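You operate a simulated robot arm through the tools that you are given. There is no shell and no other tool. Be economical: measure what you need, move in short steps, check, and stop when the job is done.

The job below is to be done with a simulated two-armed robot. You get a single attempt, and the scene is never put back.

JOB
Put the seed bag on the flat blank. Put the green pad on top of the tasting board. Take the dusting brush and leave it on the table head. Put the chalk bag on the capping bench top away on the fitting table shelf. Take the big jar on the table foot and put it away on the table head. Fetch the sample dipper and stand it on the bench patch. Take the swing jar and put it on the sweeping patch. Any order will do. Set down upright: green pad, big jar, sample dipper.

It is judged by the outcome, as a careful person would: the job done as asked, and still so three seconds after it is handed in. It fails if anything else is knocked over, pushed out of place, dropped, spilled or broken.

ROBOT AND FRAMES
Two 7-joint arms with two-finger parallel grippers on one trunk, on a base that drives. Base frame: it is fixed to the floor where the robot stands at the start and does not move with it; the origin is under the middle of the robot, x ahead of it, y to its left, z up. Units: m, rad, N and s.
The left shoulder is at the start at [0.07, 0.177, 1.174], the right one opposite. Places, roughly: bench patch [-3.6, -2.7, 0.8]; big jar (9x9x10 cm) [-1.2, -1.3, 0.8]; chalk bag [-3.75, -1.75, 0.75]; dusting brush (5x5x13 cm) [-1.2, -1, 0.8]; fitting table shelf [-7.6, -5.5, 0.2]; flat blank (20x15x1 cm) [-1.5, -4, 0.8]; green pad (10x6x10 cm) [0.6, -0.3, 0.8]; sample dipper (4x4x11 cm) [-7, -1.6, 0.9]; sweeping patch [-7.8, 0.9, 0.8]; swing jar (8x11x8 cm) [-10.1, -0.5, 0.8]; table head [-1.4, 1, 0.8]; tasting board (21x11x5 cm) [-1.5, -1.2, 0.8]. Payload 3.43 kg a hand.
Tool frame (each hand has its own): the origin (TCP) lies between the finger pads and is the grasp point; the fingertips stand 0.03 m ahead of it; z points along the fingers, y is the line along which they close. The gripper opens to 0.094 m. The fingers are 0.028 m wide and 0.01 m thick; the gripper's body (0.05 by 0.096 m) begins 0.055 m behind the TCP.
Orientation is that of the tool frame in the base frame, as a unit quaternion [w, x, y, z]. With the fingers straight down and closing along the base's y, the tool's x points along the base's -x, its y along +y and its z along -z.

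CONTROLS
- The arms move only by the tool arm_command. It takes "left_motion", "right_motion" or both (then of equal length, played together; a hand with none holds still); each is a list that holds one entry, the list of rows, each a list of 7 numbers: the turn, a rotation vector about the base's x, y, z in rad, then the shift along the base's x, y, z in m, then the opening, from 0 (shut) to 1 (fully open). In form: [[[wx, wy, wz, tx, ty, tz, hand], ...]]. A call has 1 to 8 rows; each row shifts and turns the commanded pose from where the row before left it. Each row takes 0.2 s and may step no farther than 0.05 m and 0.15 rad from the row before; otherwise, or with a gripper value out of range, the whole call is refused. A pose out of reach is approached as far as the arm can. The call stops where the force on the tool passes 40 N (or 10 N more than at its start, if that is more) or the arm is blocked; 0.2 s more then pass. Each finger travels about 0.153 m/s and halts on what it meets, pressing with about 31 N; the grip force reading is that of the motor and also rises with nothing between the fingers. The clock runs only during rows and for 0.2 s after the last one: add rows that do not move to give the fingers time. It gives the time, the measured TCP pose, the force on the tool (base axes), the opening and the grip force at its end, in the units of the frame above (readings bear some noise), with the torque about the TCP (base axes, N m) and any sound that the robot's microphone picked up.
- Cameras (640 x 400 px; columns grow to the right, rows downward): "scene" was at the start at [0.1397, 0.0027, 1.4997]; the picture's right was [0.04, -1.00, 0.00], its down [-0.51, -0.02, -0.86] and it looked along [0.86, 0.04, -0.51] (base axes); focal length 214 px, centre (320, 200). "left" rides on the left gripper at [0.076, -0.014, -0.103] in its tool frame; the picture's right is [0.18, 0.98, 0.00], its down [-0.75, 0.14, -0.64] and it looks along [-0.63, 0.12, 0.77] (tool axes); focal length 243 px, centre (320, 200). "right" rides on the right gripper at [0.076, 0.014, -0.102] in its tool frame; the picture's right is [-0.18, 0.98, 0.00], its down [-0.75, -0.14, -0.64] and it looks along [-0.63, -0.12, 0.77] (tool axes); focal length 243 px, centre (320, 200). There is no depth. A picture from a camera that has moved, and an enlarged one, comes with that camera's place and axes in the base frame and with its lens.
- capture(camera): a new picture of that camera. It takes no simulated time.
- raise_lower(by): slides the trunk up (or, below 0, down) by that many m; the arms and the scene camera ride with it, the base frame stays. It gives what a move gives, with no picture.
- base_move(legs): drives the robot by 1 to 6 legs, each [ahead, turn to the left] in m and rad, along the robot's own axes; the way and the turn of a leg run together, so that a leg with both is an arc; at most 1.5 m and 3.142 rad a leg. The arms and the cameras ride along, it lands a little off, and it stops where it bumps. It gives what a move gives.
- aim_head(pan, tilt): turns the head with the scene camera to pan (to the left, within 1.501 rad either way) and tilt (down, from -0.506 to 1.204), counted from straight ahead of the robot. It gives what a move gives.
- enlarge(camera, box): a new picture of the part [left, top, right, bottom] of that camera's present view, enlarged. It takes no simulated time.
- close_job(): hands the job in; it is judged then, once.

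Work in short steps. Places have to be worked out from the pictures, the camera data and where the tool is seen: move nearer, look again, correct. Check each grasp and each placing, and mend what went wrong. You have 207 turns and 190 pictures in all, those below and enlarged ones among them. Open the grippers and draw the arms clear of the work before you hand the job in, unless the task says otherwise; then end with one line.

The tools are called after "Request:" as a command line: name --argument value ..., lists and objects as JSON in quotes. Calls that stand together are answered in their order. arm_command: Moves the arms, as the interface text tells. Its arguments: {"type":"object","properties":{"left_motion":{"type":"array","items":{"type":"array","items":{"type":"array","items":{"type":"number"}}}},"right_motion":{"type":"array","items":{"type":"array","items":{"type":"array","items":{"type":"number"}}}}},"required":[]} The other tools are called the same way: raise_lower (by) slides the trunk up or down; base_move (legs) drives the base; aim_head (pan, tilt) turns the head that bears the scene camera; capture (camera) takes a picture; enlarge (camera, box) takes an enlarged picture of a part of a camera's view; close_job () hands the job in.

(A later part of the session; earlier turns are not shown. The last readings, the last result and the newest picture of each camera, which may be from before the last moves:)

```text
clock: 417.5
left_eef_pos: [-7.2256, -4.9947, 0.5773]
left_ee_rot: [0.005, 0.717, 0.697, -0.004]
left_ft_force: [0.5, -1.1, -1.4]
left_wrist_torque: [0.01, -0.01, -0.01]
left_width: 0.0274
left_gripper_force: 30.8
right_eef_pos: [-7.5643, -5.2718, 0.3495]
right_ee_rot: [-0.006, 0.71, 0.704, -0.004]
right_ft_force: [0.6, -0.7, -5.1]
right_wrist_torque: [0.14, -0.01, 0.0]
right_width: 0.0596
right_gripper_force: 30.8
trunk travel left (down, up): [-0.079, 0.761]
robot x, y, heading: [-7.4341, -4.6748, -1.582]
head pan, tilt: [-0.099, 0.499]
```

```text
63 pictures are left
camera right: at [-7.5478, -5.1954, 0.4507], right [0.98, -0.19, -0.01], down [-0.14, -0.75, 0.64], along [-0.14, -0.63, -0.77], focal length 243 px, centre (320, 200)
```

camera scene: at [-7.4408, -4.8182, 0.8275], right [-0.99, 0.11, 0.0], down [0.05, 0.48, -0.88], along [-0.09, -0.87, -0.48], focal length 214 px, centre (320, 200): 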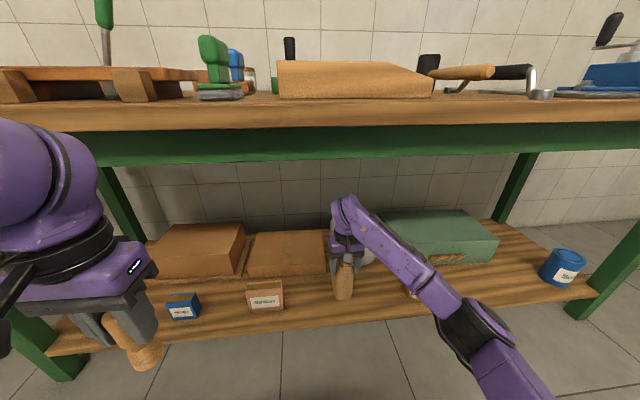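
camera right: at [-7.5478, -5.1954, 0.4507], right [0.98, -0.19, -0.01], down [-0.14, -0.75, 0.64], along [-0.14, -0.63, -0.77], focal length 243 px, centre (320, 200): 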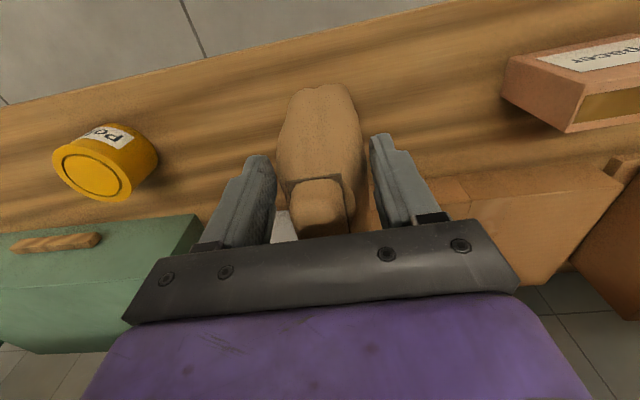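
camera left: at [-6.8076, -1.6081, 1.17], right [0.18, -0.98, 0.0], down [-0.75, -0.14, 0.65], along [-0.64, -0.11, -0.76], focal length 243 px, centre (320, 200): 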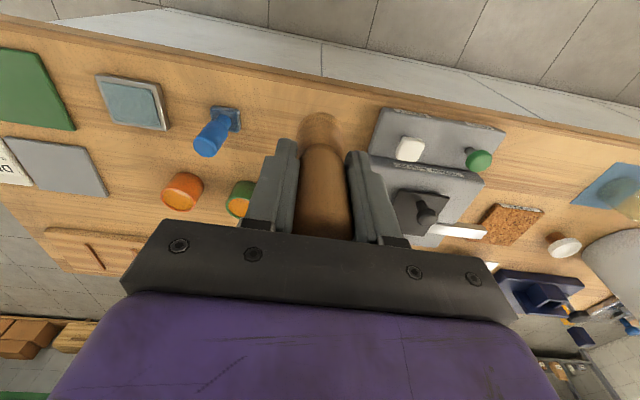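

Positioned well. Lower gently to contact.

Request:
arm_command --right_motion '[[[0, 0, 0, 0, 0, -0.01, 0], [0, 0, 0, 0, 0, -0.006, 0], [0, 0, 0, 0, 0, -0.005, 0], [0, 0, 0, 0, 0, -0.004, 0], [0, 0, 0, 0, 0, -0.004, 0], [0, 0, 0, 0, 0, -0.004, 0], [0, 0, 0, 0, 0, -0.004, 0], [0, 0, 0, 0, 0, -0.004, 0]]]'

Request:
capture --camera "right"

```text
clock: 419.3
left_eef_pos: [-7.2242, -4.995, 0.5775]
left_ee_rot: [0.004, 0.717, 0.697, -0.005]
left_ft_force: [0.0, 0.2, -1.3]
left_wrist_torque: [0.02, 0.0, -0.01]
left_width: 0.0272
left_gripper_force: 30.7
right_eef_pos: [-7.5641, -5.2701, 0.3085]
right_ee_rot: [-0.006, 0.711, 0.703, -0.004]
right_ft_force: [0.4, -0.5, -4.9]
right_wrist_torque: [0.18, -0.03, -0.01]
right_width: 0.0597
right_gripper_force: 30.9
trunk travel left (down, up): [-0.079, 0.761]
robot x, y, heading: [-7.4303, -4.6769, -1.572]
head pan, tilt: [-0.099, 0.499]
```

```text
62 pictures are left
camera right: at [-7.5487, -5.1937, 0.4095], right [0.98, -0.19, -0.01], down [-0.14, -0.75, 0.64], along [-0.13, -0.63, -0.77], focal length 243 px, centre (320, 200)
```

right: 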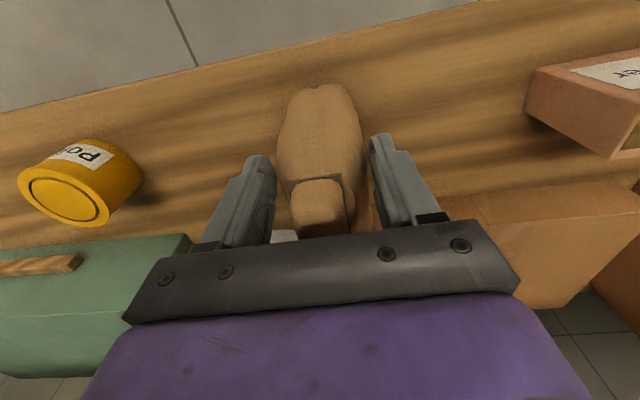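

Not touching yet; continue in small steps.

Request:
arm_command --right_motion '[[[0, 0, 0, 0, 0, -0.005, 0], [0, 0, 0, 0, 0, -0.005, 0], [0, 0, 0, 0, 0, -0.005, 0], [0, 0, 0, 0, 0, -0.005, 0], [0, 0, 0, 0, 0, -0.005, 0], [0, 0, 0, 0, 0, -0.005, 0], [0, 0, 0, 0, 0, -0.005, 0], [0, 0, 0, 0, 0, -0.005, 0]]]'

Request:
enlarge --camera "scene" --box '[220, 180, 460, 340]'

```text
clock: 421.2
left_eef_pos: [-7.2247, -4.9922, 0.5767]
left_ee_rot: [0.006, 0.717, 0.697, -0.005]
left_ft_force: [0.3, 0.4, -0.8]
left_wrist_torque: [-0.01, 0.01, 0.0]
left_width: 0.0271
left_gripper_force: 31.0
right_eef_pos: [-7.5656, -5.2708, 0.2739]
right_ee_rot: [0.0, 0.711, 0.704, -0.007]
right_ft_force: [-0.7, 3.2, 19.0]
right_wrist_torque: [0.7, -0.52, 0.02]
right_width: 0.0599
right_gripper_force: 31.0
trunk travel left (down, up): [-0.079, 0.761]
robot x, y, heading: [-7.4284, -4.6778, -1.579]
head pan, tilt: [-0.099, 0.499]
stopped in row 8 (right hand): the force on the tool passed its limit (the readings are from after the stop); the commanded pose is now the measured one
```

```text
2.50 times, centred on (340, 260) of scene
camera zoom: at [-7.4404, -4.8158, 0.8277], right [-0.99, 0.11, 0.0], down [0.05, 0.47, -0.88], along [-0.09, -0.87, -0.48], focal length 536 px, centre (270, 50)
```

zoom: 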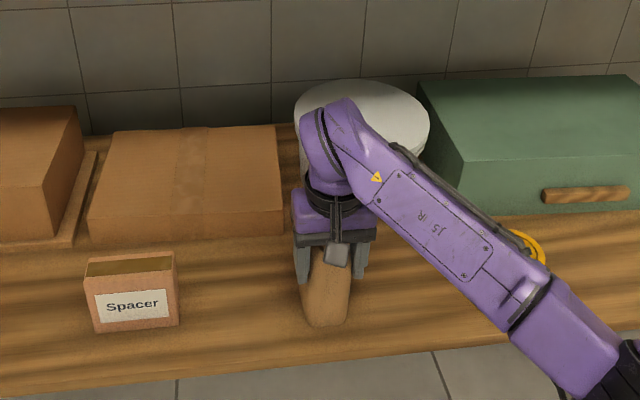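

Contact on the shelf. Release, then lift out, staying below the table apron.

Request:
arm_command --right_motion '[[[0, 0, 0, 0, 0, 0.002, 0], [0, 0, 0, 0, 0, 0, 0.75], [0, 0, 0, 0, 0, 0, 1], [0, 0, 0, 0, 0, 0, 1]]]'

Request:
capture --camera "right"

```text
clock: 422.2
left_eef_pos: [-7.2241, -4.9935, 0.5777]
left_ee_rot: [0.004, 0.717, 0.697, -0.004]
left_ft_force: [1.2, -0.9, -0.7]
left_wrist_torque: [0.0, -0.01, 0.02]
left_width: 0.0273
left_gripper_force: 30.7
right_eef_pos: [-7.5658, -5.271, 0.2722]
right_ee_rot: [-0.004, 0.71, 0.704, -0.004]
right_ft_force: [1.5, 0.4, 2.4]
right_wrist_torque: [0.0, 0.06, -0.03]
right_width: 0.0938
right_gripper_force: 0.1
trunk travel left (down, up): [-0.079, 0.761]
robot x, y, heading: [-7.4298, -4.6813, -1.576]
head pan, tilt: [-0.099, 0.499]
```

```text
60 pictures are left
camera right: at [-7.5502, -5.1941, 0.3743], right [0.98, -0.19, -0.01], down [-0.14, -0.75, 0.64], along [-0.13, -0.63, -0.76], focal length 243 px, centre (320, 200)
```

right: 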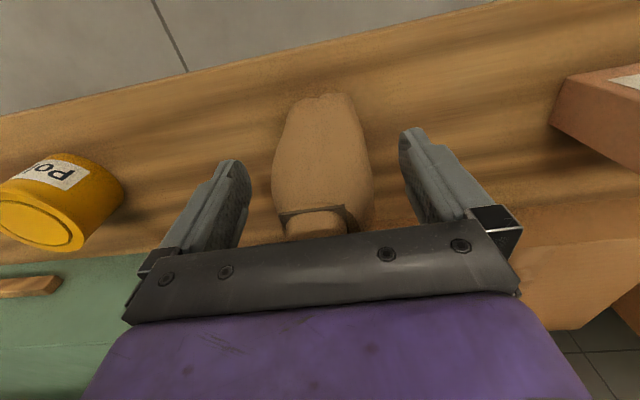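

Bag stands free. Rise 9 cm and retract out from under the table.

Request:
arm_command --right_motion '[[[0, 0, 0, 0, 0, 0.03, 1], [0, 0, 0, 0, 0, 0.035, 1], [0, 0, 0, 0, 0, 0.035, 1], [0, 0, 0, 0, 0.04, 0.0, 1], [0, 0, 0, 0, 0.045, 0, 1], [0, 0, 0, 0, 0.045, 0, 1], [0, 0, 0, 0, 0.045, 0, 1], [0, 0, 0, 0, 0.045, 0, 1]]]'

Request:
capture --camera "scene"

```text
clock: 424.1
left_eef_pos: [-7.225, -4.9944, 0.5772]
left_ee_rot: [0.005, 0.717, 0.697, -0.004]
left_ft_force: [-0.3, 0.1, -0.6]
left_wrist_torque: [0.02, 0.02, 0.0]
left_width: 0.0272
left_gripper_force: 31.1
right_eef_pos: [-7.5973, -5.0923, 0.3541]
right_ee_rot: [-0.003, 0.709, 0.705, -0.004]
right_ft_force: [-0.2, -0.1, 0.2]
right_wrist_torque: [-0.04, 0.0, 0.0]
right_width: 0.094
right_gripper_force: 0.2
right hand out of reach, approached as far as the arm can: row 7, 8
trunk travel left (down, up): [-0.079, 0.761]
robot x, y, heading: [-7.431, -4.6757, -1.58]
head pan, tilt: [-0.099, 0.499]
```

```text
59 pictures are left
camera scene: at [-7.4407, -4.8177, 0.8277], right [-0.99, 0.11, 0.0], down [0.05, 0.48, -0.88], along [-0.09, -0.87, -0.48], focal length 214 px, centre (320, 200)
```

scene: 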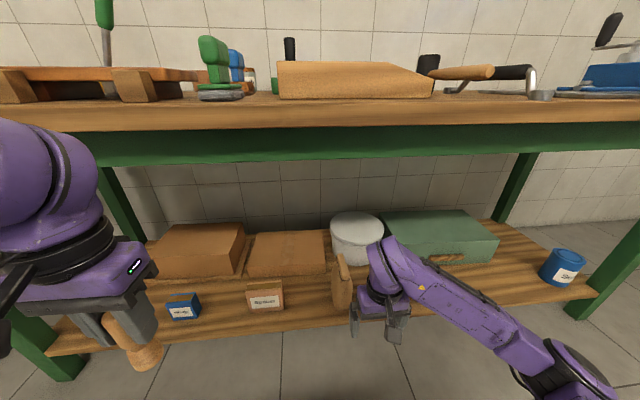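

Chalk bag stored. Back off, raise the trunk, and head around to the west wall bench for the swing jar.

Request:
base_move --legs '[[-0.5, 0]]'

Request:
raise_lower --by 0.6

Request:
base_move --legs '[[0, -2.45]]'

Request:
aim_head --pan 0.0 --tilt 0.35

Request:
capture --camera "scene"

```text
clock: 427.0
left_eef_pos: [-7.22, -4.4929, 0.5763]
left_ee_rot: [0.003, 0.717, 0.697, -0.003]
left_ft_force: [0.0, -0.5, -1.1]
left_wrist_torque: [-0.03, -0.02, 0.02]
left_width: 0.0272
left_gripper_force: 30.9
right_eef_pos: [-7.594, -4.5918, 0.3532]
right_ee_rot: [-0.003, 0.708, 0.706, -0.004]
right_ft_force: [-0.4, -0.1, 0.1]
right_wrist_torque: [0.03, 0.01, 0.0]
right_width: 0.0941
right_gripper_force: 0.1
trunk travel left (down, up): [-0.079, 0.761]
robot x, y, heading: [-7.4239, -4.1737, -1.578]
head pan, tilt: [-0.099, 0.499]
```

```text
refused: 0.6 is not a number from -0.4 to 0.4
```

```text
clock: 433.3
left_eef_pos: [-7.7831, -4.0474, 0.5771]
left_ee_rot: [-0.002, 0.89, -0.456, -0.005]
left_ft_force: [0.0, -0.8, -1.5]
left_wrist_torque: [0.02, 0.0, 0.0]
left_width: 0.0274
left_gripper_force: 30.8
right_eef_pos: [-7.5479, -3.7434, 0.3545]
right_ee_rot: [-0.004, 0.896, -0.444, 0.001]
right_ft_force: [0.2, -0.1, 0.0]
right_wrist_torque: [0.01, 0.01, 0.0]
right_width: 0.0941
right_gripper_force: 0.2
trunk travel left (down, up): [-0.079, 0.761]
robot x, y, heading: [-7.4285, -4.1782, 2.212]
head pan, tilt: [-0.099, 0.499]
```

```text
clock: 434.0
left_eef_pos: [-7.7839, -4.0478, 0.5771]
left_ee_rot: [-0.003, 0.89, -0.456, -0.006]
left_ft_force: [0.3, -0.7, -0.6]
left_wrist_torque: [0.01, -0.03, 0.01]
left_width: 0.0274
left_gripper_force: 31.4
right_eef_pos: [-7.5459, -3.7438, 0.3537]
right_ee_rot: [-0.004, 0.896, -0.444, 0.002]
right_ft_force: [0.5, 0.0, -0.5]
right_wrist_torque: [-0.01, 0.02, -0.01]
right_width: 0.0942
right_gripper_force: 0.0
trunk travel left (down, up): [-0.079, 0.761]
robot x, y, heading: [-7.4262, -4.1754, 2.217]
head pan, tilt: [0.0, 0.351]
```

```text
58 pictures are left
camera scene: at [-7.5136, -4.0616, 0.8413], right [0.8, 0.6, 0.0], down [0.21, -0.27, -0.94], along [-0.57, 0.75, -0.34], focal length 214 px, centre (320, 200)
```

scene: 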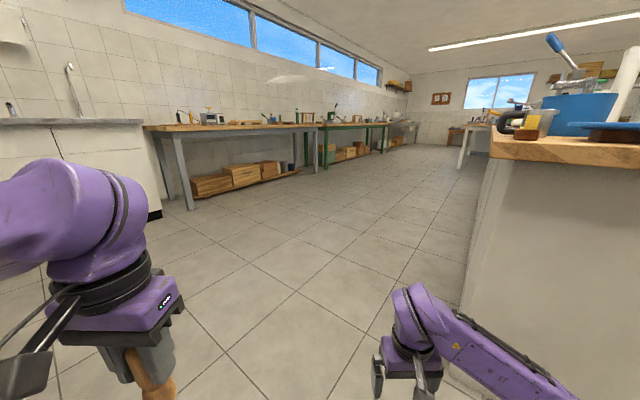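

Raise the trunk in two steps and drive up the aisle to face the west bench near y=-0.5.

Request:
raise_lower --by 0.4

Request:
raise_lower --by 0.2

Request:
base_move --legs '[[1.4, 0], [0.6, 0], [0, -0.62], [1.4, 0], [0.6, 0], [0, 1.55]]'

Request:
aim_head --pan 0.0 --tilt 0.4

Request:
capture --camera "scene"

```text
clock: 437.8
left_eef_pos: [-7.7836, -4.0472, 0.9763]
left_ee_rot: [-0.002, 0.89, -0.456, -0.006]
left_ft_force: [-0.8, -0.7, -0.4]
left_wrist_torque: [0.02, -0.01, 0.01]
left_width: 0.0272
left_gripper_force: 30.8
right_eef_pos: [-7.5461, -3.7438, 0.7533]
right_ee_rot: [-0.005, 0.896, -0.445, 0.001]
right_ft_force: [-0.2, -0.1, -0.8]
right_wrist_torque: [0.01, -0.03, -0.02]
right_width: 0.094
right_gripper_force: 0.0
trunk travel left (down, up): [-0.479, 0.361]
robot x, y, heading: [-7.431, -4.1734, 2.218]
head pan, tilt: [0.0, 0.351]
```

```text
clock: 440.0
left_eef_pos: [-7.7837, -4.0465, 1.1761]
left_ee_rot: [-0.002, 0.89, -0.456, -0.005]
left_ft_force: [-0.5, -0.5, -0.7]
left_wrist_torque: [0.01, 0.0, 0.01]
left_width: 0.0272
left_gripper_force: 30.5
right_eef_pos: [-7.5458, -3.7425, 0.9538]
right_ee_rot: [-0.005, 0.896, -0.445, 0.001]
right_ft_force: [0.2, 0.6, -0.5]
right_wrist_torque: [0.03, -0.01, -0.01]
right_width: 0.0942
right_gripper_force: 0.1
trunk travel left (down, up): [-0.679, 0.161]
robot x, y, heading: [-7.4258, -4.1712, 2.22]
head pan, tilt: [0.0, 0.351]
```

```text
clock: 465.1
left_eef_pos: [-9.0681, -0.8158, 1.1778]
left_ee_rot: [0.0, 1.0, 0.025, -0.006]
left_ft_force: [0.7, -0.5, -0.8]
left_wrist_torque: [-0.04, 0.03, -0.02]
left_width: 0.0273
left_gripper_force: 30.4
right_eef_pos: [-9.195, -0.4514, 0.9534]
right_ee_rot: [-0.005, 0.999, 0.036, -0.001]
right_ft_force: [-0.1, -0.8, -0.2]
right_wrist_torque: [0.01, 0.0, 0.03]
right_width: 0.0941
right_gripper_force: 0.0
trunk travel left (down, up): [-0.679, 0.161]
robot x, y, heading: [-8.7656, -0.5857, -3.07]
head pan, tilt: [0.0, 0.351]
```

```text
clock: 465.7
left_eef_pos: [-9.0682, -0.8152, 1.1772]
left_ee_rot: [0.0, 1.0, 0.025, -0.006]
left_ft_force: [-0.2, -1.0, -1.3]
left_wrist_torque: [0.02, 0.01, -0.02]
left_width: 0.0274
left_gripper_force: 30.6
right_eef_pos: [-9.1939, -0.4519, 0.9525]
right_ee_rot: [-0.005, 0.999, 0.036, -0.002]
right_ft_force: [0.0, -0.6, -0.6]
right_wrist_torque: [0.03, -0.03, 0.04]
right_width: 0.0941
right_gripper_force: 0.0
trunk travel left (down, up): [-0.679, 0.161]
robot x, y, heading: [-8.7627, -0.5882, -3.072]
head pan, tilt: [0.0, 0.4]
```

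```text
57 pictures are left
camera scene: at [-8.9098, -0.5975, 1.4368], right [-0.07, 1.0, 0.0], down [0.39, 0.03, -0.92], along [-0.92, -0.06, -0.39], focal length 214 px, centre (320, 200)
```

scene: 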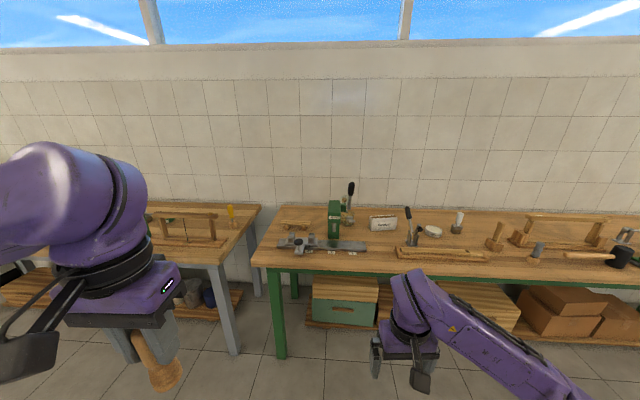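

Zoom in on the expected swing jar location.

Request:
enlarge --camera "scene" --box '[260, 170, 480, 280]'

```text
2.91 times, centred on (370, 225) of scene
camera zoom: at [-8.9098, -0.5975, 1.4368], right [-0.07, 1.0, 0.0], down [0.39, 0.03, -0.92], along [-0.92, -0.06, -0.39], focal length 624 px, centre (174, 127)
```

zoom: 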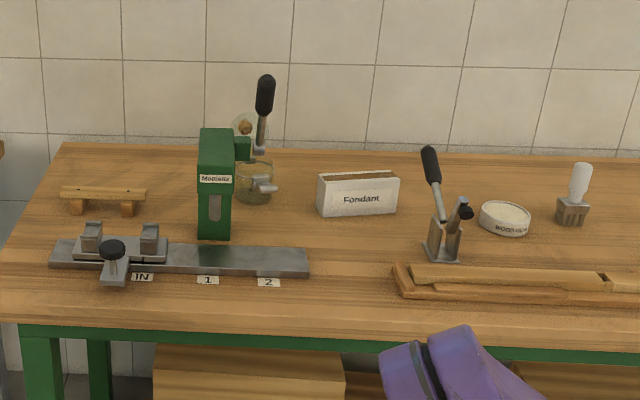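

The swing jar appears behind the green press (≈(-10.06,-0.50)). Raise the right hand and move in for a closer look.

Request:
arm_command --right_motion '[[[0, 0, 0, 0, 0, 0.045, 1], [0, 0, 0, 0, 0, 0.045, 1], [0, 0, 0, 0, 0, 0.045, 1], [0, 0, 0, 0.02, 0.02, 0.03, 1], [0, 0, 0, 0.02, 0.02, 0.0, 1]]]'

Request:
base_move --legs '[[0.45, -0.06]]'

Request:
aim_head --pan 0.0 --tilt 0.5

Request:
enlarge --camera "scene" --box '[250, 130, 430, 270]'

Request:
capture --camera "right"

```text
clock: 466.9
left_eef_pos: [-9.0684, -0.8145, 1.1775]
left_ee_rot: [0.0, 1.0, 0.024, -0.006]
left_ft_force: [-0.3, -0.4, -0.3]
left_wrist_torque: [0.01, -0.03, 0.01]
left_width: 0.0275
left_gripper_force: 30.7
right_eef_pos: [-9.1706, -0.3977, 1.1178]
right_ee_rot: [-0.004, 0.999, 0.036, -0.001]
right_ft_force: [0.4, -0.1, 0.1]
right_wrist_torque: [-0.06, 0.0, -0.01]
right_width: 0.0939
right_gripper_force: 0.1
right hand out of reach, approached as far as the arm can: row 1, 2
trunk travel left (down, up): [-0.679, 0.161]
robot x, y, heading: [-8.7679, -0.5898, -3.074]
head pan, tilt: [0.0, 0.4]
```

```text
clock: 469.6
left_eef_pos: [-9.5267, -0.8142, 1.1778]
left_ee_rot: [-0.001, 1.0, -0.005, -0.006]
left_ft_force: [-0.3, -0.4, 0.5]
left_wrist_torque: [-0.01, -0.01, 0.01]
left_width: 0.0273
left_gripper_force: 31.0
right_eef_pos: [-9.6065, -0.3928, 1.1168]
right_ee_rot: [-0.006, 1.0, 0.006, -0.001]
right_ft_force: [0.3, -0.6, 0.6]
right_wrist_torque: [0.01, -0.01, -0.02]
right_width: 0.0939
right_gripper_force: 0.1
trunk travel left (down, up): [-0.679, 0.161]
robot x, y, heading: [-9.2101, -0.5989, -3.131]
head pan, tilt: [0.0, 0.4]
```

```text
clock: 470.2
left_eef_pos: [-9.5287, -0.8144, 1.1769]
left_ee_rot: [0.0, 1.0, -0.006, -0.006]
left_ft_force: [0.1, -0.7, -1.2]
left_wrist_torque: [0.01, -0.01, -0.02]
left_width: 0.0271
left_gripper_force: 31.1
right_eef_pos: [-9.6052, -0.394, 1.1177]
right_ee_rot: [-0.006, 1.0, 0.006, -0.001]
right_ft_force: [0.6, -0.2, 0.2]
right_wrist_torque: [0.0, -0.02, 0.01]
right_width: 0.0941
right_gripper_force: 0.1
trunk travel left (down, up): [-0.679, 0.161]
robot x, y, heading: [-9.2121, -0.6045, -3.133]
head pan, tilt: [0.0, 0.499]
```

```text
2.86 times, centred on (340, 200) of scene
camera zoom: at [-9.3551, -0.6064, 1.4276], right [-0.01, 1.0, 0.0], down [0.48, 0.0, -0.88], along [-0.88, -0.01, -0.48], focal length 613 px, centre (263, 200)
```

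zoom: 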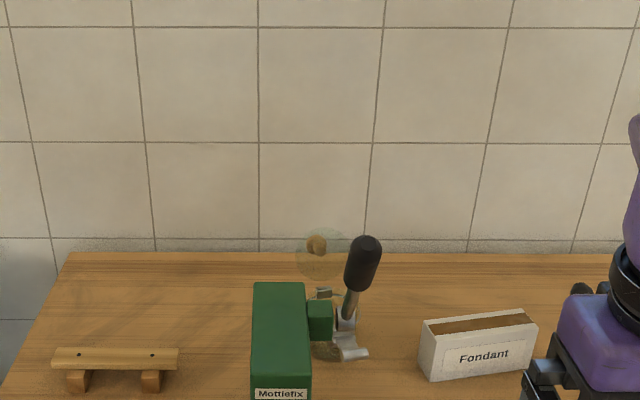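

```text
54 pictures are left
camera right: at [-9.5302, -0.4073, 1.2187], right [-0.17, -0.99, -0.01], down [-0.75, 0.13, 0.64], along [-0.63, 0.12, -0.76], focal length 243 px, centre (320, 200)
```

right: 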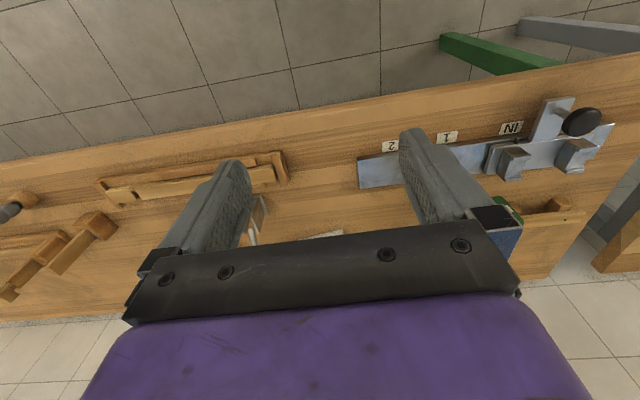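

View from a steeper angle.

Request:
aim_head --pan 0.1 --tilt 0.75

Request:
enlarge --camera "scene" --box '[280, 80, 440, 230]'

```text
clock: 471.0
left_eef_pos: [-9.5271, -0.8141, 1.1776]
left_ee_rot: [0.0, 1.0, -0.005, -0.006]
left_ft_force: [-0.4, 0.5, -1.3]
left_wrist_torque: [0.0, 0.0, 0.0]
left_width: 0.0275
left_gripper_force: 30.7
right_eef_pos: [-9.6057, -0.3932, 1.1175]
right_ee_rot: [-0.005, 1.0, 0.006, -0.001]
right_ft_force: [0.0, -0.1, -0.4]
right_wrist_torque: [0.0, -0.05, 0.03]
right_width: 0.0939
right_gripper_force: 0.1
trunk travel left (down, up): [-0.679, 0.161]
robot x, y, heading: [-9.212, -0.6033, -3.134]
head pan, tilt: [0.099, 0.75]
```

```text
2.67 times, centred on (360, 155) of scene
camera zoom: at [-9.346, -0.6145, 1.4057], right [-0.11, 0.99, 0.0], down [0.68, 0.07, -0.73], along [-0.73, -0.08, -0.68], focal length 572 px, centre (213, 320)
```

zoom: 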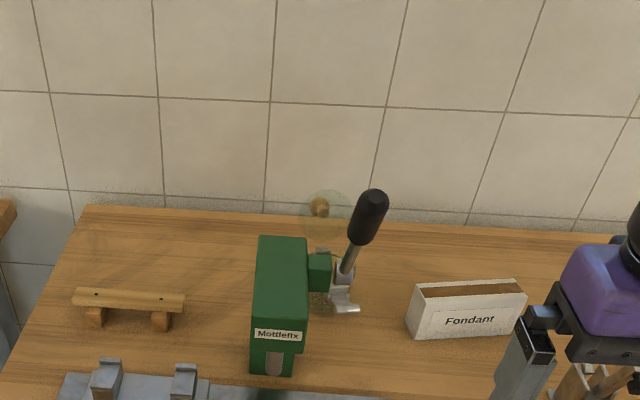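

I need a top view. Move 0.15 m closer and bring the right hand's camera over the spot.

Request:
base_move --legs '[[0.15, 0]]'

Request:
arm_command --right_motion '[[[0, 0, 0, -0.03, -0.02, 0.02, 1], [0, 0, 0, -0.03, -0.025, 0.01, 1], [0, 0, 0, -0.03, -0.025, 0, 1]]]'

Request:
capture --camera "right"

Request:
capture --camera "scene"

```text
clock: 472.4
left_eef_pos: [-9.6778, -0.8158, 1.1777]
left_ee_rot: [0.0, 1.0, -0.006, -0.007]
left_ft_force: [0.2, 0.5, 0.2]
left_wrist_torque: [0.01, -0.01, 0.02]
left_width: 0.0271
left_gripper_force: 31.3
right_eef_pos: [-9.756, -0.3942, 1.1186]
right_ee_rot: [-0.006, 1.0, 0.006, -0.001]
right_ft_force: [-0.3, -0.9, -0.1]
right_wrist_torque: [0.0, -0.02, -0.01]
right_width: 0.0941
right_gripper_force: 0.1
trunk travel left (down, up): [-0.679, 0.161]
robot x, y, heading: [-9.3679, -0.6035, -3.136]
head pan, tilt: [0.099, 0.75]
```

```text
clock: 473.2
left_eef_pos: [-9.6798, -0.8163, 1.1775]
left_ee_rot: [0.0, 1.0, -0.006, -0.006]
left_ft_force: [-0.2, -0.1, -1.1]
left_wrist_torque: [0.01, -0.05, 0.01]
left_width: 0.0275
left_gripper_force: 30.9
right_eef_pos: [-9.8468, -0.4661, 1.1468]
right_ee_rot: [-0.005, 1.0, 0.006, -0.002]
right_ft_force: [-0.3, 0.2, -0.8]
right_wrist_torque: [0.02, -0.06, 0.02]
right_width: 0.0943
right_gripper_force: 0.1
trunk travel left (down, up): [-0.679, 0.161]
robot x, y, heading: [-9.3636, -0.606, -3.131]
head pan, tilt: [0.099, 0.75]
```

```text
52 pictures are left
camera right: at [-9.7712, -0.4801, 1.2476], right [-0.17, -0.98, -0.01], down [-0.75, 0.13, 0.64], along [-0.63, 0.12, -0.76], focal length 243 px, centre (320, 200)
```

right: 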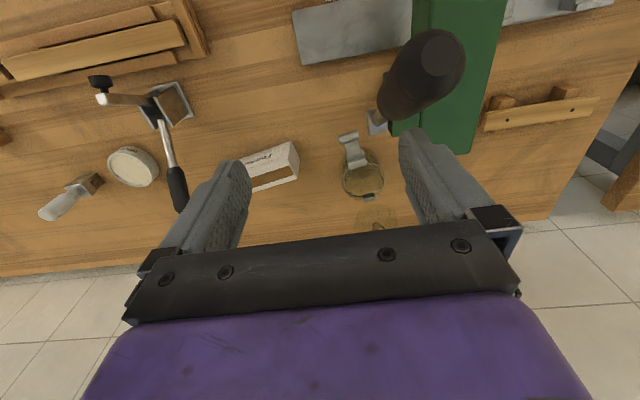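

```text
51 pictures are left
camera scene: at [-9.4991, -0.6166, 1.4055], right [-0.11, 0.99, 0.0], down [0.68, 0.07, -0.73], along [-0.73, -0.08, -0.68], focal length 214 px, centre (320, 200)
```

scene: 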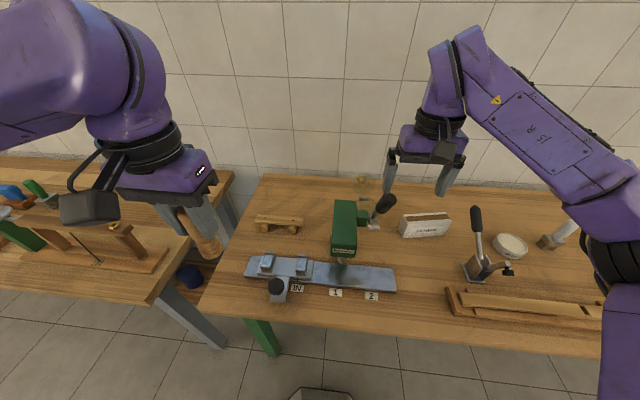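

Zoom on the jar from above.

Request:
enlarge --camera "right" --box '[290, 110, 430, 235]'

```text
3.20 times, centred on (360, 172) of right
camera zoom: at [-9.7712, -0.4801, 1.2476], right [-0.17, -0.98, -0.01], down [-0.75, 0.13, 0.64], along [-0.63, 0.12, -0.76], focal length 776 px, centre (192, 288)
```

zoom: 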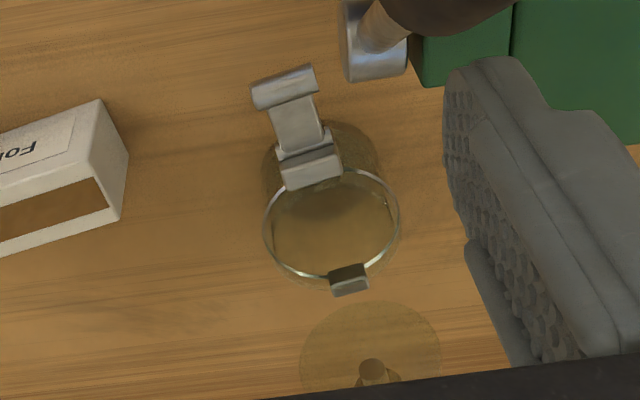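

Jar understood: open glass jar ~8 cm, latch toward +x, lid open behind, centre ≈(-10.042,-0.51), rim ≈0.875. A press lever stands at (-9.80…-9.89,-0.53) up to z≈1.125, so I'll approach from the +y side. Reposition the base in a safe way.

Request:
base_move --legs '[[-0.35, 0], [0, -0.9], [0.22, 0], [0, 0.9], [0.28, 0]]'

Request:
aim_head --pan -0.1 --tilt 0.75

Request:
capture --camera "scene"

```text
clock: 482.9
left_eef_pos: [-9.7535, -0.6199, 1.1771]
left_ee_rot: [0.0, 1.0, -0.026, -0.007]
left_ft_force: [0.7, -0.3, -0.6]
left_wrist_torque: [-0.02, 0.0, 0.02]
left_width: 0.0273
left_gripper_force: 31.2
right_eef_pos: [-9.9056, -0.264, 1.1464]
right_ee_rot: [-0.006, 1.0, -0.013, -0.002]
right_ft_force: [0.4, -0.1, -0.5]
right_wrist_torque: [0.0, -0.01, 0.02]
right_width: 0.0941
right_gripper_force: 0.0
trunk travel left (down, up): [-0.679, 0.161]
robot x, y, heading: [-9.4312, -0.4214, 3.116]
head pan, tilt: [0.099, 0.75]
```

```text
clock: 483.7
left_eef_pos: [-9.7526, -0.621, 1.177]
left_ee_rot: [0.0, 1.0, -0.025, -0.006]
left_ft_force: [-0.7, 0.4, -0.7]
left_wrist_torque: [0.01, 0.01, 0.0]
left_width: 0.0273
left_gripper_force: 31.0
right_eef_pos: [-9.9063, -0.2639, 1.1471]
right_ee_rot: [-0.006, 1.0, -0.013, -0.001]
right_ft_force: [0.0, -0.5, -0.2]
right_wrist_torque: [0.02, -0.02, -0.03]
right_width: 0.0942
right_gripper_force: 0.0
trunk travel left (down, up): [-0.679, 0.161]
robot x, y, heading: [-9.4307, -0.4235, 3.112]
head pan, tilt: [-0.099, 0.75]
```

```text
49 pictures are left
camera scene: at [-9.5642, -0.4111, 1.4056], right [0.13, 0.99, 0.0], down [0.68, -0.09, -0.73], along [-0.72, 0.09, -0.68], focal length 214 px, centre (320, 200)
```

scene: 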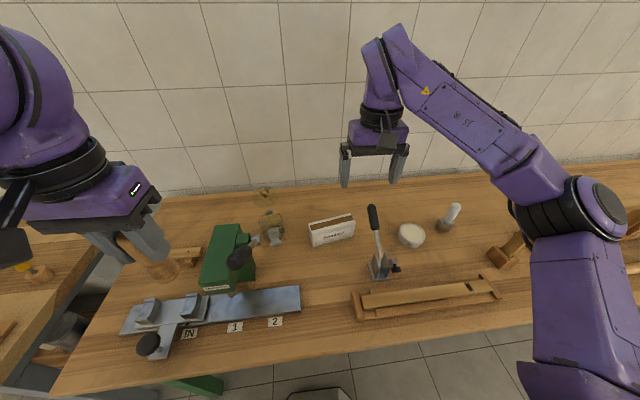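

Jar visible now at ≈(-10.035,-0.515), consistent. Yaw the right hand +0.5 and move in from the side at z≈1.03.

Request:
arm_command --right_motion '[[[0, 0, 0.1, -0.027, 0, -0.024, 1], [0, 0, 0.1, -0.027, 0, -0.024, 1], [0, 0, 0.1, -0.027, 0, -0.024, 1], [0, 0, 0.1, -0.027, 0, -0.024, 1], [0, 0, 0.1, -0.025, 0, -0.02, 1], [0, 0, 0, 0, -0.045, 0, 1], [0, 0, 0, 0, -0.045, 0, 1]]]'

Request:
capture --camera "right"

Request:
capture --camera "scene"

```text
clock: 485.3
left_eef_pos: [-9.7525, -0.6228, 1.1759]
left_ee_rot: [-0.002, 1.0, -0.025, -0.007]
left_ft_force: [-0.2, -0.4, -0.6]
left_wrist_torque: [0.02, 0.0, -0.02]
left_width: 0.0272
left_gripper_force: 31.1
right_eef_pos: [-10.0355, -0.3568, 1.0299]
right_ee_rot: [-0.006, 0.972, 0.235, -0.003]
right_ft_force: [0.8, -1.1, -0.7]
right_wrist_torque: [0.0, 0.03, 0.0]
right_width: 0.0942
right_gripper_force: 0.1
trunk travel left (down, up): [-0.679, 0.161]
robot x, y, heading: [-9.4336, -0.4219, 3.111]
head pan, tilt: [-0.099, 0.75]
```

```text
48 pictures are left
camera right: at [-9.9619, -0.3353, 1.1317], right [0.29, -0.96, -0.01], down [-0.73, -0.23, 0.65], along [-0.62, -0.18, -0.76], focal length 243 px, centre (320, 200)
```

right: 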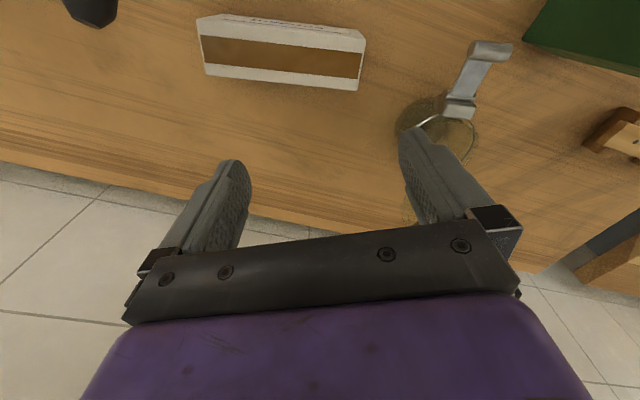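

```text
47 pictures are left
camera scene: at [-9.5638, -0.4138, 1.4057], right [0.13, 0.99, 0.0], down [0.68, -0.09, -0.73], along [-0.73, 0.1, -0.68], focal length 214 px, centre (320, 200)
```

scene: 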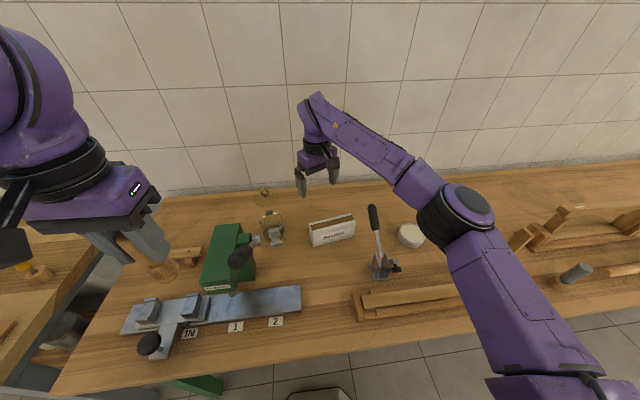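

Move over the jar and look.

Request:
arm_command --right_motion '[[[0, 0, 0, -0.001, -0.048, 0, 1], [0, 0, 0, -0.001, -0.048, 0, 1], [0, 0, 0, -0.001, -0.048, 0, 1]]]'

Request:
capture --camera "right"

Request:
enlarge --camera "scene" --box '[190, 100, 350, 300]'

```text
clock: 486.1
left_eef_pos: [-9.7524, -0.6188, 1.1781]
left_ee_rot: [0.0, 1.0, -0.026, -0.007]
left_ft_force: [0.3, 0.1, 0.0]
left_wrist_torque: [0.01, 0.03, 0.0]
left_width: 0.0272
left_gripper_force: 31.4
right_eef_pos: [-10.0389, -0.4587, 1.0306]
right_ee_rot: [-0.004, 0.972, 0.234, -0.004]
right_ft_force: [0.0, 0.2, 1.7]
right_wrist_torque: [-0.04, 0.03, -0.04]
right_width: 0.0941
right_gripper_force: 0.0
right hand out of reach, approached as far as the arm can: row 3
trunk travel left (down, up): [-0.679, 0.161]
robot x, y, heading: [-9.4305, -0.4215, 3.11]
head pan, tilt: [-0.099, 0.75]
```

```text
46 pictures are left
camera right: at [-9.9642, -0.4375, 1.1311], right [0.29, -0.96, -0.01], down [-0.73, -0.22, 0.65], along [-0.62, -0.18, -0.76], focal length 243 px, centre (320, 200)
```

right: 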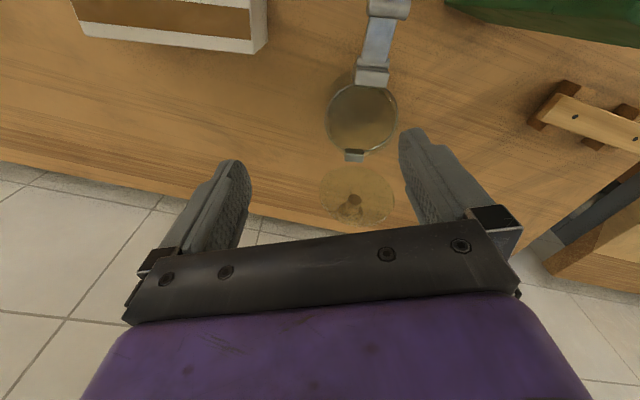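

```text
2.00 times, centred on (270, 200) of scene
camera zoom: at [-9.5635, -0.4095, 1.4057], right [0.13, 0.99, 0.0], down [0.68, -0.09, -0.73], along [-0.73, 0.09, -0.68], focal length 429 px, centre (420, 200)
```

zoom: 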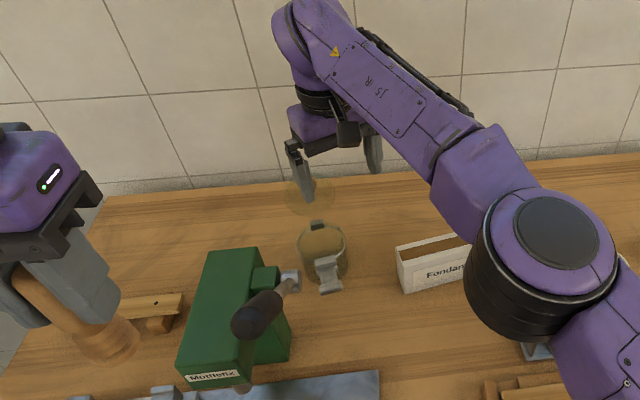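

Reach is marginal. The under-shelf is recessed, so pull the hand back slightly and drive 0.08 m closer.

Request:
arm_command --right_motion '[[[0, 0, 0, 0.04, 0, 0, 1], [0, 0, 0, 0.03, 0, 0, 1]]]'

Request:
base_move --legs '[[0.08, 0]]'

Request:
arm_command --right_motion '[[[0, 0, 0, 0, -0.025, 0, 1], [0, 0, 0, 0, -0.02, 0, 1]]]'

Request:
capture --camera "right"

```text
clock: 486.7
left_eef_pos: [-9.7512, -0.6206, 1.1773]
left_ee_rot: [0.0, 1.0, -0.025, -0.007]
left_ft_force: [0.0, 0.9, -1.2]
left_wrist_torque: [-0.02, 0.01, 0.0]
left_width: 0.027
left_gripper_force: 30.8
right_eef_pos: [-9.9701, -0.4604, 1.0309]
right_ee_rot: [-0.004, 0.972, 0.235, -0.003]
right_ft_force: [-1.0, -0.2, -0.4]
right_wrist_torque: [0.02, 0.03, -0.02]
right_width: 0.094
right_gripper_force: 0.0
trunk travel left (down, up): [-0.679, 0.161]
robot x, y, heading: [-9.4301, -0.4234, 3.115]
head pan, tilt: [-0.099, 0.75]
```

```text
clock: 487.7
left_eef_pos: [-9.8308, -0.6182, 1.177]
left_ee_rot: [0.0, 1.0, -0.024, -0.007]
left_ft_force: [0.2, 0.8, -0.8]
left_wrist_torque: [0.02, 0.02, 0.0]
left_width: 0.0276
left_gripper_force: 31.2
right_eef_pos: [-10.0501, -0.4568, 1.0318]
right_ee_rot: [-0.005, 0.972, 0.235, -0.003]
right_ft_force: [0.8, 0.8, 0.1]
right_wrist_torque: [-0.02, 0.02, -0.01]
right_width: 0.0937
right_gripper_force: 0.1
trunk travel left (down, up): [-0.679, 0.161]
robot x, y, heading: [-9.5094, -0.4205, 3.114]
head pan, tilt: [-0.099, 0.75]
```

```text
clock: 488.3
left_eef_pos: [-9.8329, -0.6192, 1.1779]
left_ee_rot: [-0.002, 1.0, -0.024, -0.006]
left_ft_force: [-0.6, 0.5, -0.8]
left_wrist_torque: [0.02, 0.01, -0.01]
left_width: 0.0272
left_gripper_force: 31.0
right_eef_pos: [-10.0505, -0.5045, 1.0311]
right_ee_rot: [-0.005, 0.972, 0.235, -0.003]
right_ft_force: [0.7, 0.3, 0.0]
right_wrist_torque: [0.03, -0.03, -0.02]
right_width: 0.0943
right_gripper_force: 0.0
trunk travel left (down, up): [-0.679, 0.161]
robot x, y, heading: [-9.5088, -0.4157, 3.112]
head pan, tilt: [-0.099, 0.75]
```

```text
44 pictures are left
camera right: at [-9.9769, -0.483, 1.1316], right [0.29, -0.96, -0.01], down [-0.73, -0.22, 0.64], along [-0.62, -0.18, -0.76], focal length 243 px, centre (320, 200)
```

right: 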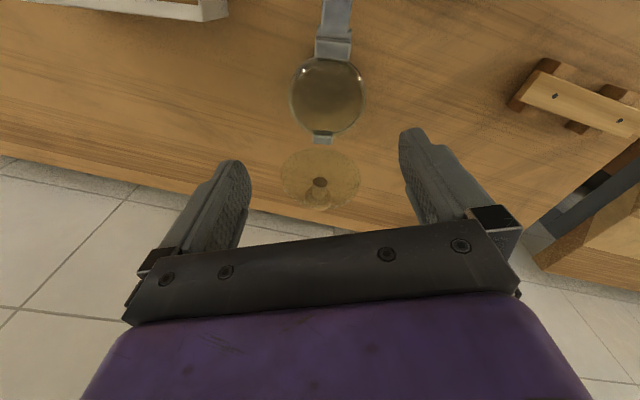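

Jar centre (-10.053,-0.512); the latch lines up with the hand's x axis, so fingers straddle cleanly. Descend partway and check.

Request:
arm_command --right_motion '[[[0, 0, 0, -0.003, -0.008, -0.03, 1], [0, 0, 0, 0, 0, -0.035, 1], [0, 0, 0, 0, 0, -0.035, 1]]]'

Request:
capture --camera "right"

```text
clock: 489.1
left_eef_pos: [-9.8332, -0.6175, 1.1774]
left_ee_rot: [0.0, 1.0, -0.024, -0.006]
left_ft_force: [0.1, 0.3, -0.7]
left_wrist_torque: [0.01, -0.01, 0.0]
left_width: 0.0275
left_gripper_force: 31.6
right_eef_pos: [-10.0542, -0.5118, 0.9301]
right_ee_rot: [-0.004, 0.972, 0.235, -0.003]
right_ft_force: [-0.5, 0.4, -0.3]
right_wrist_torque: [-0.03, -0.01, -0.04]
right_width: 0.0942
right_gripper_force: 0.0
trunk travel left (down, up): [-0.679, 0.161]
robot x, y, heading: [-9.5088, -0.4231, 3.113]
head pan, tilt: [-0.099, 0.75]
```

```text
43 pictures are left
camera right: at [-9.9801, -0.4903, 1.0318], right [0.29, -0.96, -0.01], down [-0.73, -0.22, 0.65], along [-0.62, -0.18, -0.76], focal length 243 px, centre (320, 200)
```

right: 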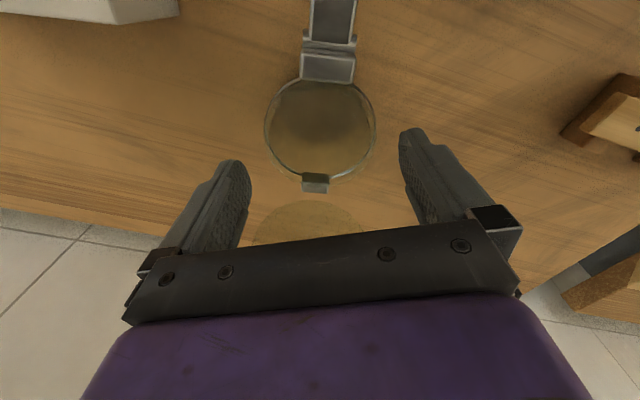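

Rim at z≈0.878, ⌀7.5 cm; adjust 5 mm and descend to TCP z≈0.855.

Request:
arm_command --right_motion '[[[0, 0, 0, 0.006, 0.002, -0.015, 1], [0, 0, 0, 0, 0, -0.02, 1], [0, 0, 0, 0, 0, -0.02, 1], [0, 0, 0, 0, 0, -0.02, 1]]]'

Request:
capture --camera "right"

Request:
enlarge --camera "scene" --box '[190, 100, 350, 300]'

```text
clock: 490.1
left_eef_pos: [-9.833, -0.6186, 1.1777]
left_ee_rot: [0.0, 1.0, -0.024, -0.006]
left_ft_force: [0.3, 0.5, -1.2]
left_wrist_torque: [-0.04, 0.0, 0.01]
left_width: 0.0273
left_gripper_force: 30.8
right_eef_pos: [-10.0477, -0.5078, 0.8564]
right_ee_rot: [-0.004, 0.972, 0.236, -0.002]
right_ft_force: [0.4, 0.7, 0.2]
right_wrist_torque: [-0.04, 0.01, 0.01]
right_width: 0.0943
right_gripper_force: 0.1
trunk travel left (down, up): [-0.679, 0.161]
robot x, y, heading: [-9.5075, -0.4206, 3.112]
head pan, tilt: [-0.099, 0.75]
```

```text
42 pictures are left
camera right: at [-9.9736, -0.4868, 0.9573], right [0.29, -0.96, -0.01], down [-0.73, -0.22, 0.65], along [-0.62, -0.18, -0.76], focal length 243 px, centre (320, 200)
```

right: 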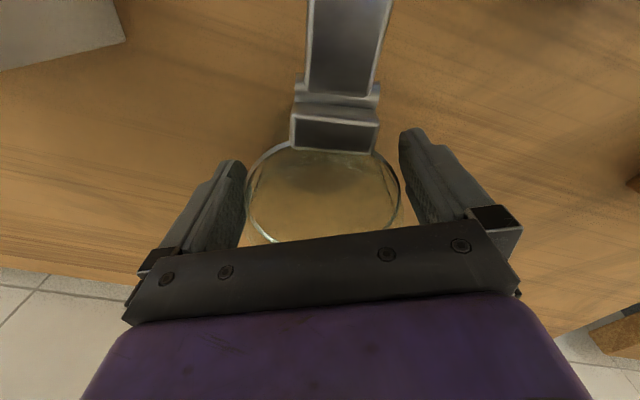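

```text
2.00 times, centred on (270, 200) of scene
camera zoom: at [-9.6438, -0.4087, 1.4057], right [0.13, 0.99, 0.0], down [0.68, -0.09, -0.73], along [-0.72, 0.09, -0.68], focal length 429 px, centre (420, 200)
```

zoom: 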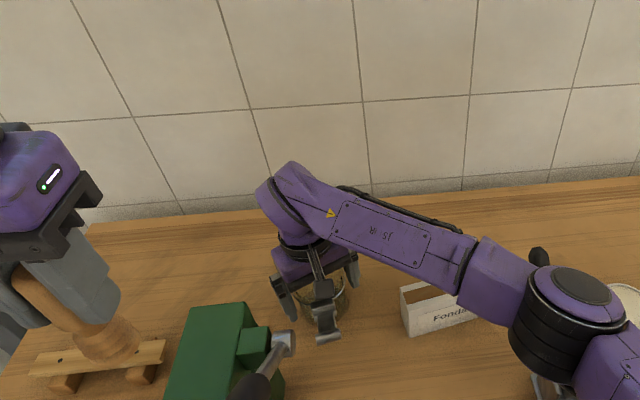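

Jar is between the fingers. Close and lift straight up.

Request:
arm_command --right_motion '[[[0, 0, 0, 0, 0, 0, 0.6], [0, 0, 0, 0, 0, 0, 0], [0, 0, 0, 0, 0, 0, 0], [0, 0, 0, 0, 0, 0, 0], [0, 0, 0, 0, 0, 0.02, 0], [0, 0, 0, 0, 0, 0.03, 0], [0, 0, 0, 0, 0, 0.035, 0]]]'

Request:
capture --camera "right"

Request:
enlarge --camera "scene" --box '[190, 100, 350, 300]'

```text
clock: 491.7
left_eef_pos: [-9.8325, -0.619, 1.1779]
left_ee_rot: [0.001, 1.0, -0.024, -0.007]
left_ft_force: [0.6, 0.5, -0.8]
left_wrist_torque: [0.01, 0.02, 0.01]
left_width: 0.0274
left_gripper_force: 31.3
right_eef_pos: [-10.0467, -0.5084, 0.9417]
right_ee_rot: [-0.005, 0.972, 0.235, -0.002]
right_ft_force: [0.4, 0.3, -4.1]
right_wrist_torque: [0.03, 0.04, 0.0]
right_width: 0.0746
right_gripper_force: 31.2
trunk travel left (down, up): [-0.679, 0.161]
robot x, y, heading: [-9.5134, -0.4184, 3.118]
head pan, tilt: [-0.099, 0.75]
```

```text
40 pictures are left
camera right: at [-9.9728, -0.4872, 1.0428], right [0.29, -0.96, -0.01], down [-0.73, -0.22, 0.65], along [-0.62, -0.18, -0.76], focal length 243 px, centre (320, 200)
```

right: 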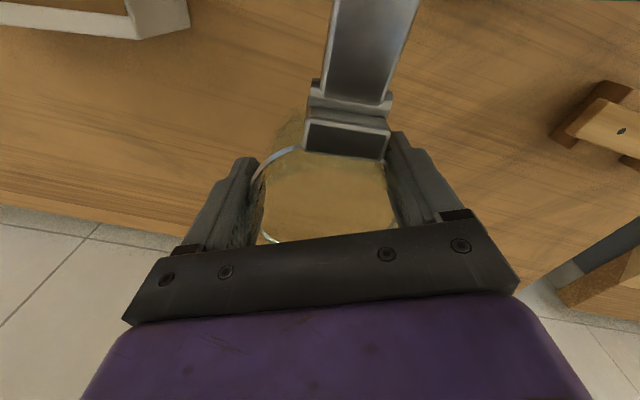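

```text
2.00 times, centred on (270, 200) of scene
camera zoom: at [-9.6436, -0.4093, 1.4056], right [0.13, 0.99, 0.0], down [0.68, -0.09, -0.73], along [-0.73, 0.09, -0.68], focal length 429 px, centre (420, 200)
```

zoom: 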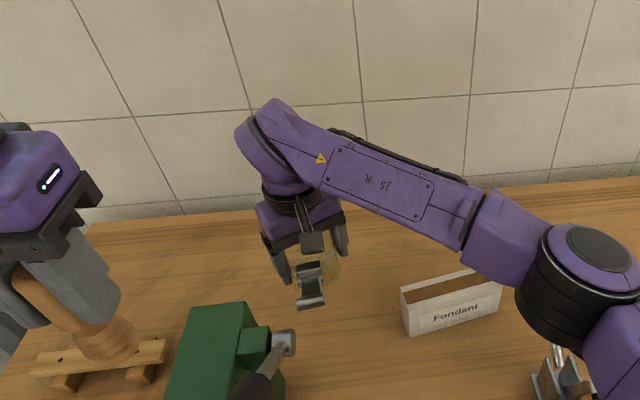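

Jar held. Rise and move toward +y away from the lever, then back the base off.

Request:
arm_command --right_motion '[[[0, 0, 0, 0, 0.0, 0.045, 0], [0, 0, 0, 0.01, 0.02, 0.04, 0], [0, 0, 0, 0.02, 0.04, 0.01, 0], [0, 0, 0, 0.02, 0.04, 0, 0], [0, 0, 0, 0.02, 0.04, 0, 0], [0, 0, 0, 0.02, 0.04, 0, 0]]]'

Request:
base_move --legs '[[-0.6, 0]]'

Request:
aim_head --pan 0.0 --tilt 0.5

Request:
capture --camera "scene"

```text
clock: 493.1
left_eef_pos: [-9.8329, -0.6157, 1.1785]
left_ee_rot: [0.0, 1.0, -0.025, -0.007]
left_ft_force: [0.9, 0.6, -0.9]
left_wrist_torque: [-0.01, 0.0, 0.01]
left_width: 0.0275
left_gripper_force: 31.8
right_eef_pos: [-9.9552, -0.3263, 1.0358]
right_ee_rot: [-0.004, 0.972, 0.235, -0.004]
right_ft_force: [0.0, 0.2, -4.7]
right_wrist_torque: [-0.03, -0.02, 0.03]
right_width: 0.0744
right_gripper_force: 31.3
trunk travel left (down, up): [-0.679, 0.161]
robot x, y, heading: [-9.5093, -0.4175, 3.111]
head pan, tilt: [-0.099, 0.75]
```

```text
clock: 496.6
left_eef_pos: [-9.2251, -0.636, 1.1766]
left_ee_rot: [0.001, 1.0, -0.025, -0.006]
left_ft_force: [0.0, 0.2, -1.0]
left_wrist_torque: [0.03, -0.04, -0.02]
left_width: 0.0272
left_gripper_force: 31.4
right_eef_pos: [-9.3488, -0.3455, 1.0351]
right_ee_rot: [-0.003, 0.972, 0.234, -0.002]
right_ft_force: [-0.2, -0.6, -4.4]
right_wrist_torque: [0.0, -0.02, 0.01]
right_width: 0.0745
right_gripper_force: 31.4
trunk travel left (down, up): [-0.679, 0.161]
robot x, y, heading: [-8.9015, -0.4352, 3.106]
head pan, tilt: [-0.099, 0.75]
```

```text
clock: 497.3
left_eef_pos: [-9.2254, -0.6356, 1.1777]
left_ee_rot: [-0.001, 1.0, -0.025, -0.006]
left_ft_force: [-0.3, 0.5, -0.2]
left_wrist_torque: [-0.01, -0.02, 0.02]
left_width: 0.0271
left_gripper_force: 31.4
right_eef_pos: [-9.3479, -0.3452, 1.0352]
right_ee_rot: [-0.003, 0.972, 0.234, -0.002]
right_ft_force: [-0.3, -0.6, -4.5]
right_wrist_torque: [0.03, -0.02, -0.01]
right_width: 0.0741
right_gripper_force: 30.5
trunk travel left (down, up): [-0.679, 0.161]
robot x, y, heading: [-8.9008, -0.4397, 3.115]
head pan, tilt: [0.0, 0.499]
```

```text
38 pictures are left
camera scene: at [-9.0442, -0.4345, 1.4275], right [0.03, 1.0, 0.0], down [0.48, -0.01, -0.88], along [-0.88, 0.03, -0.48], focal length 214 px, centre (320, 200)
```

scene: 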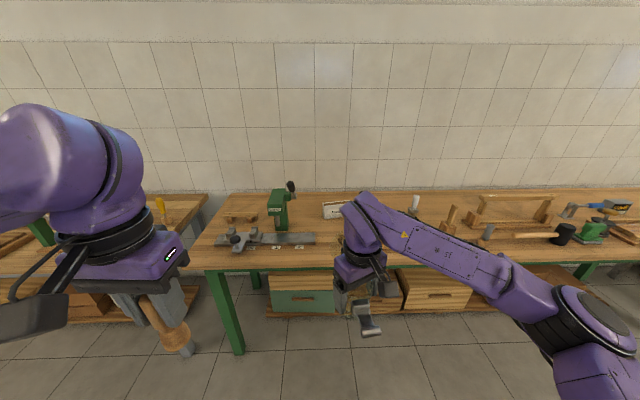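

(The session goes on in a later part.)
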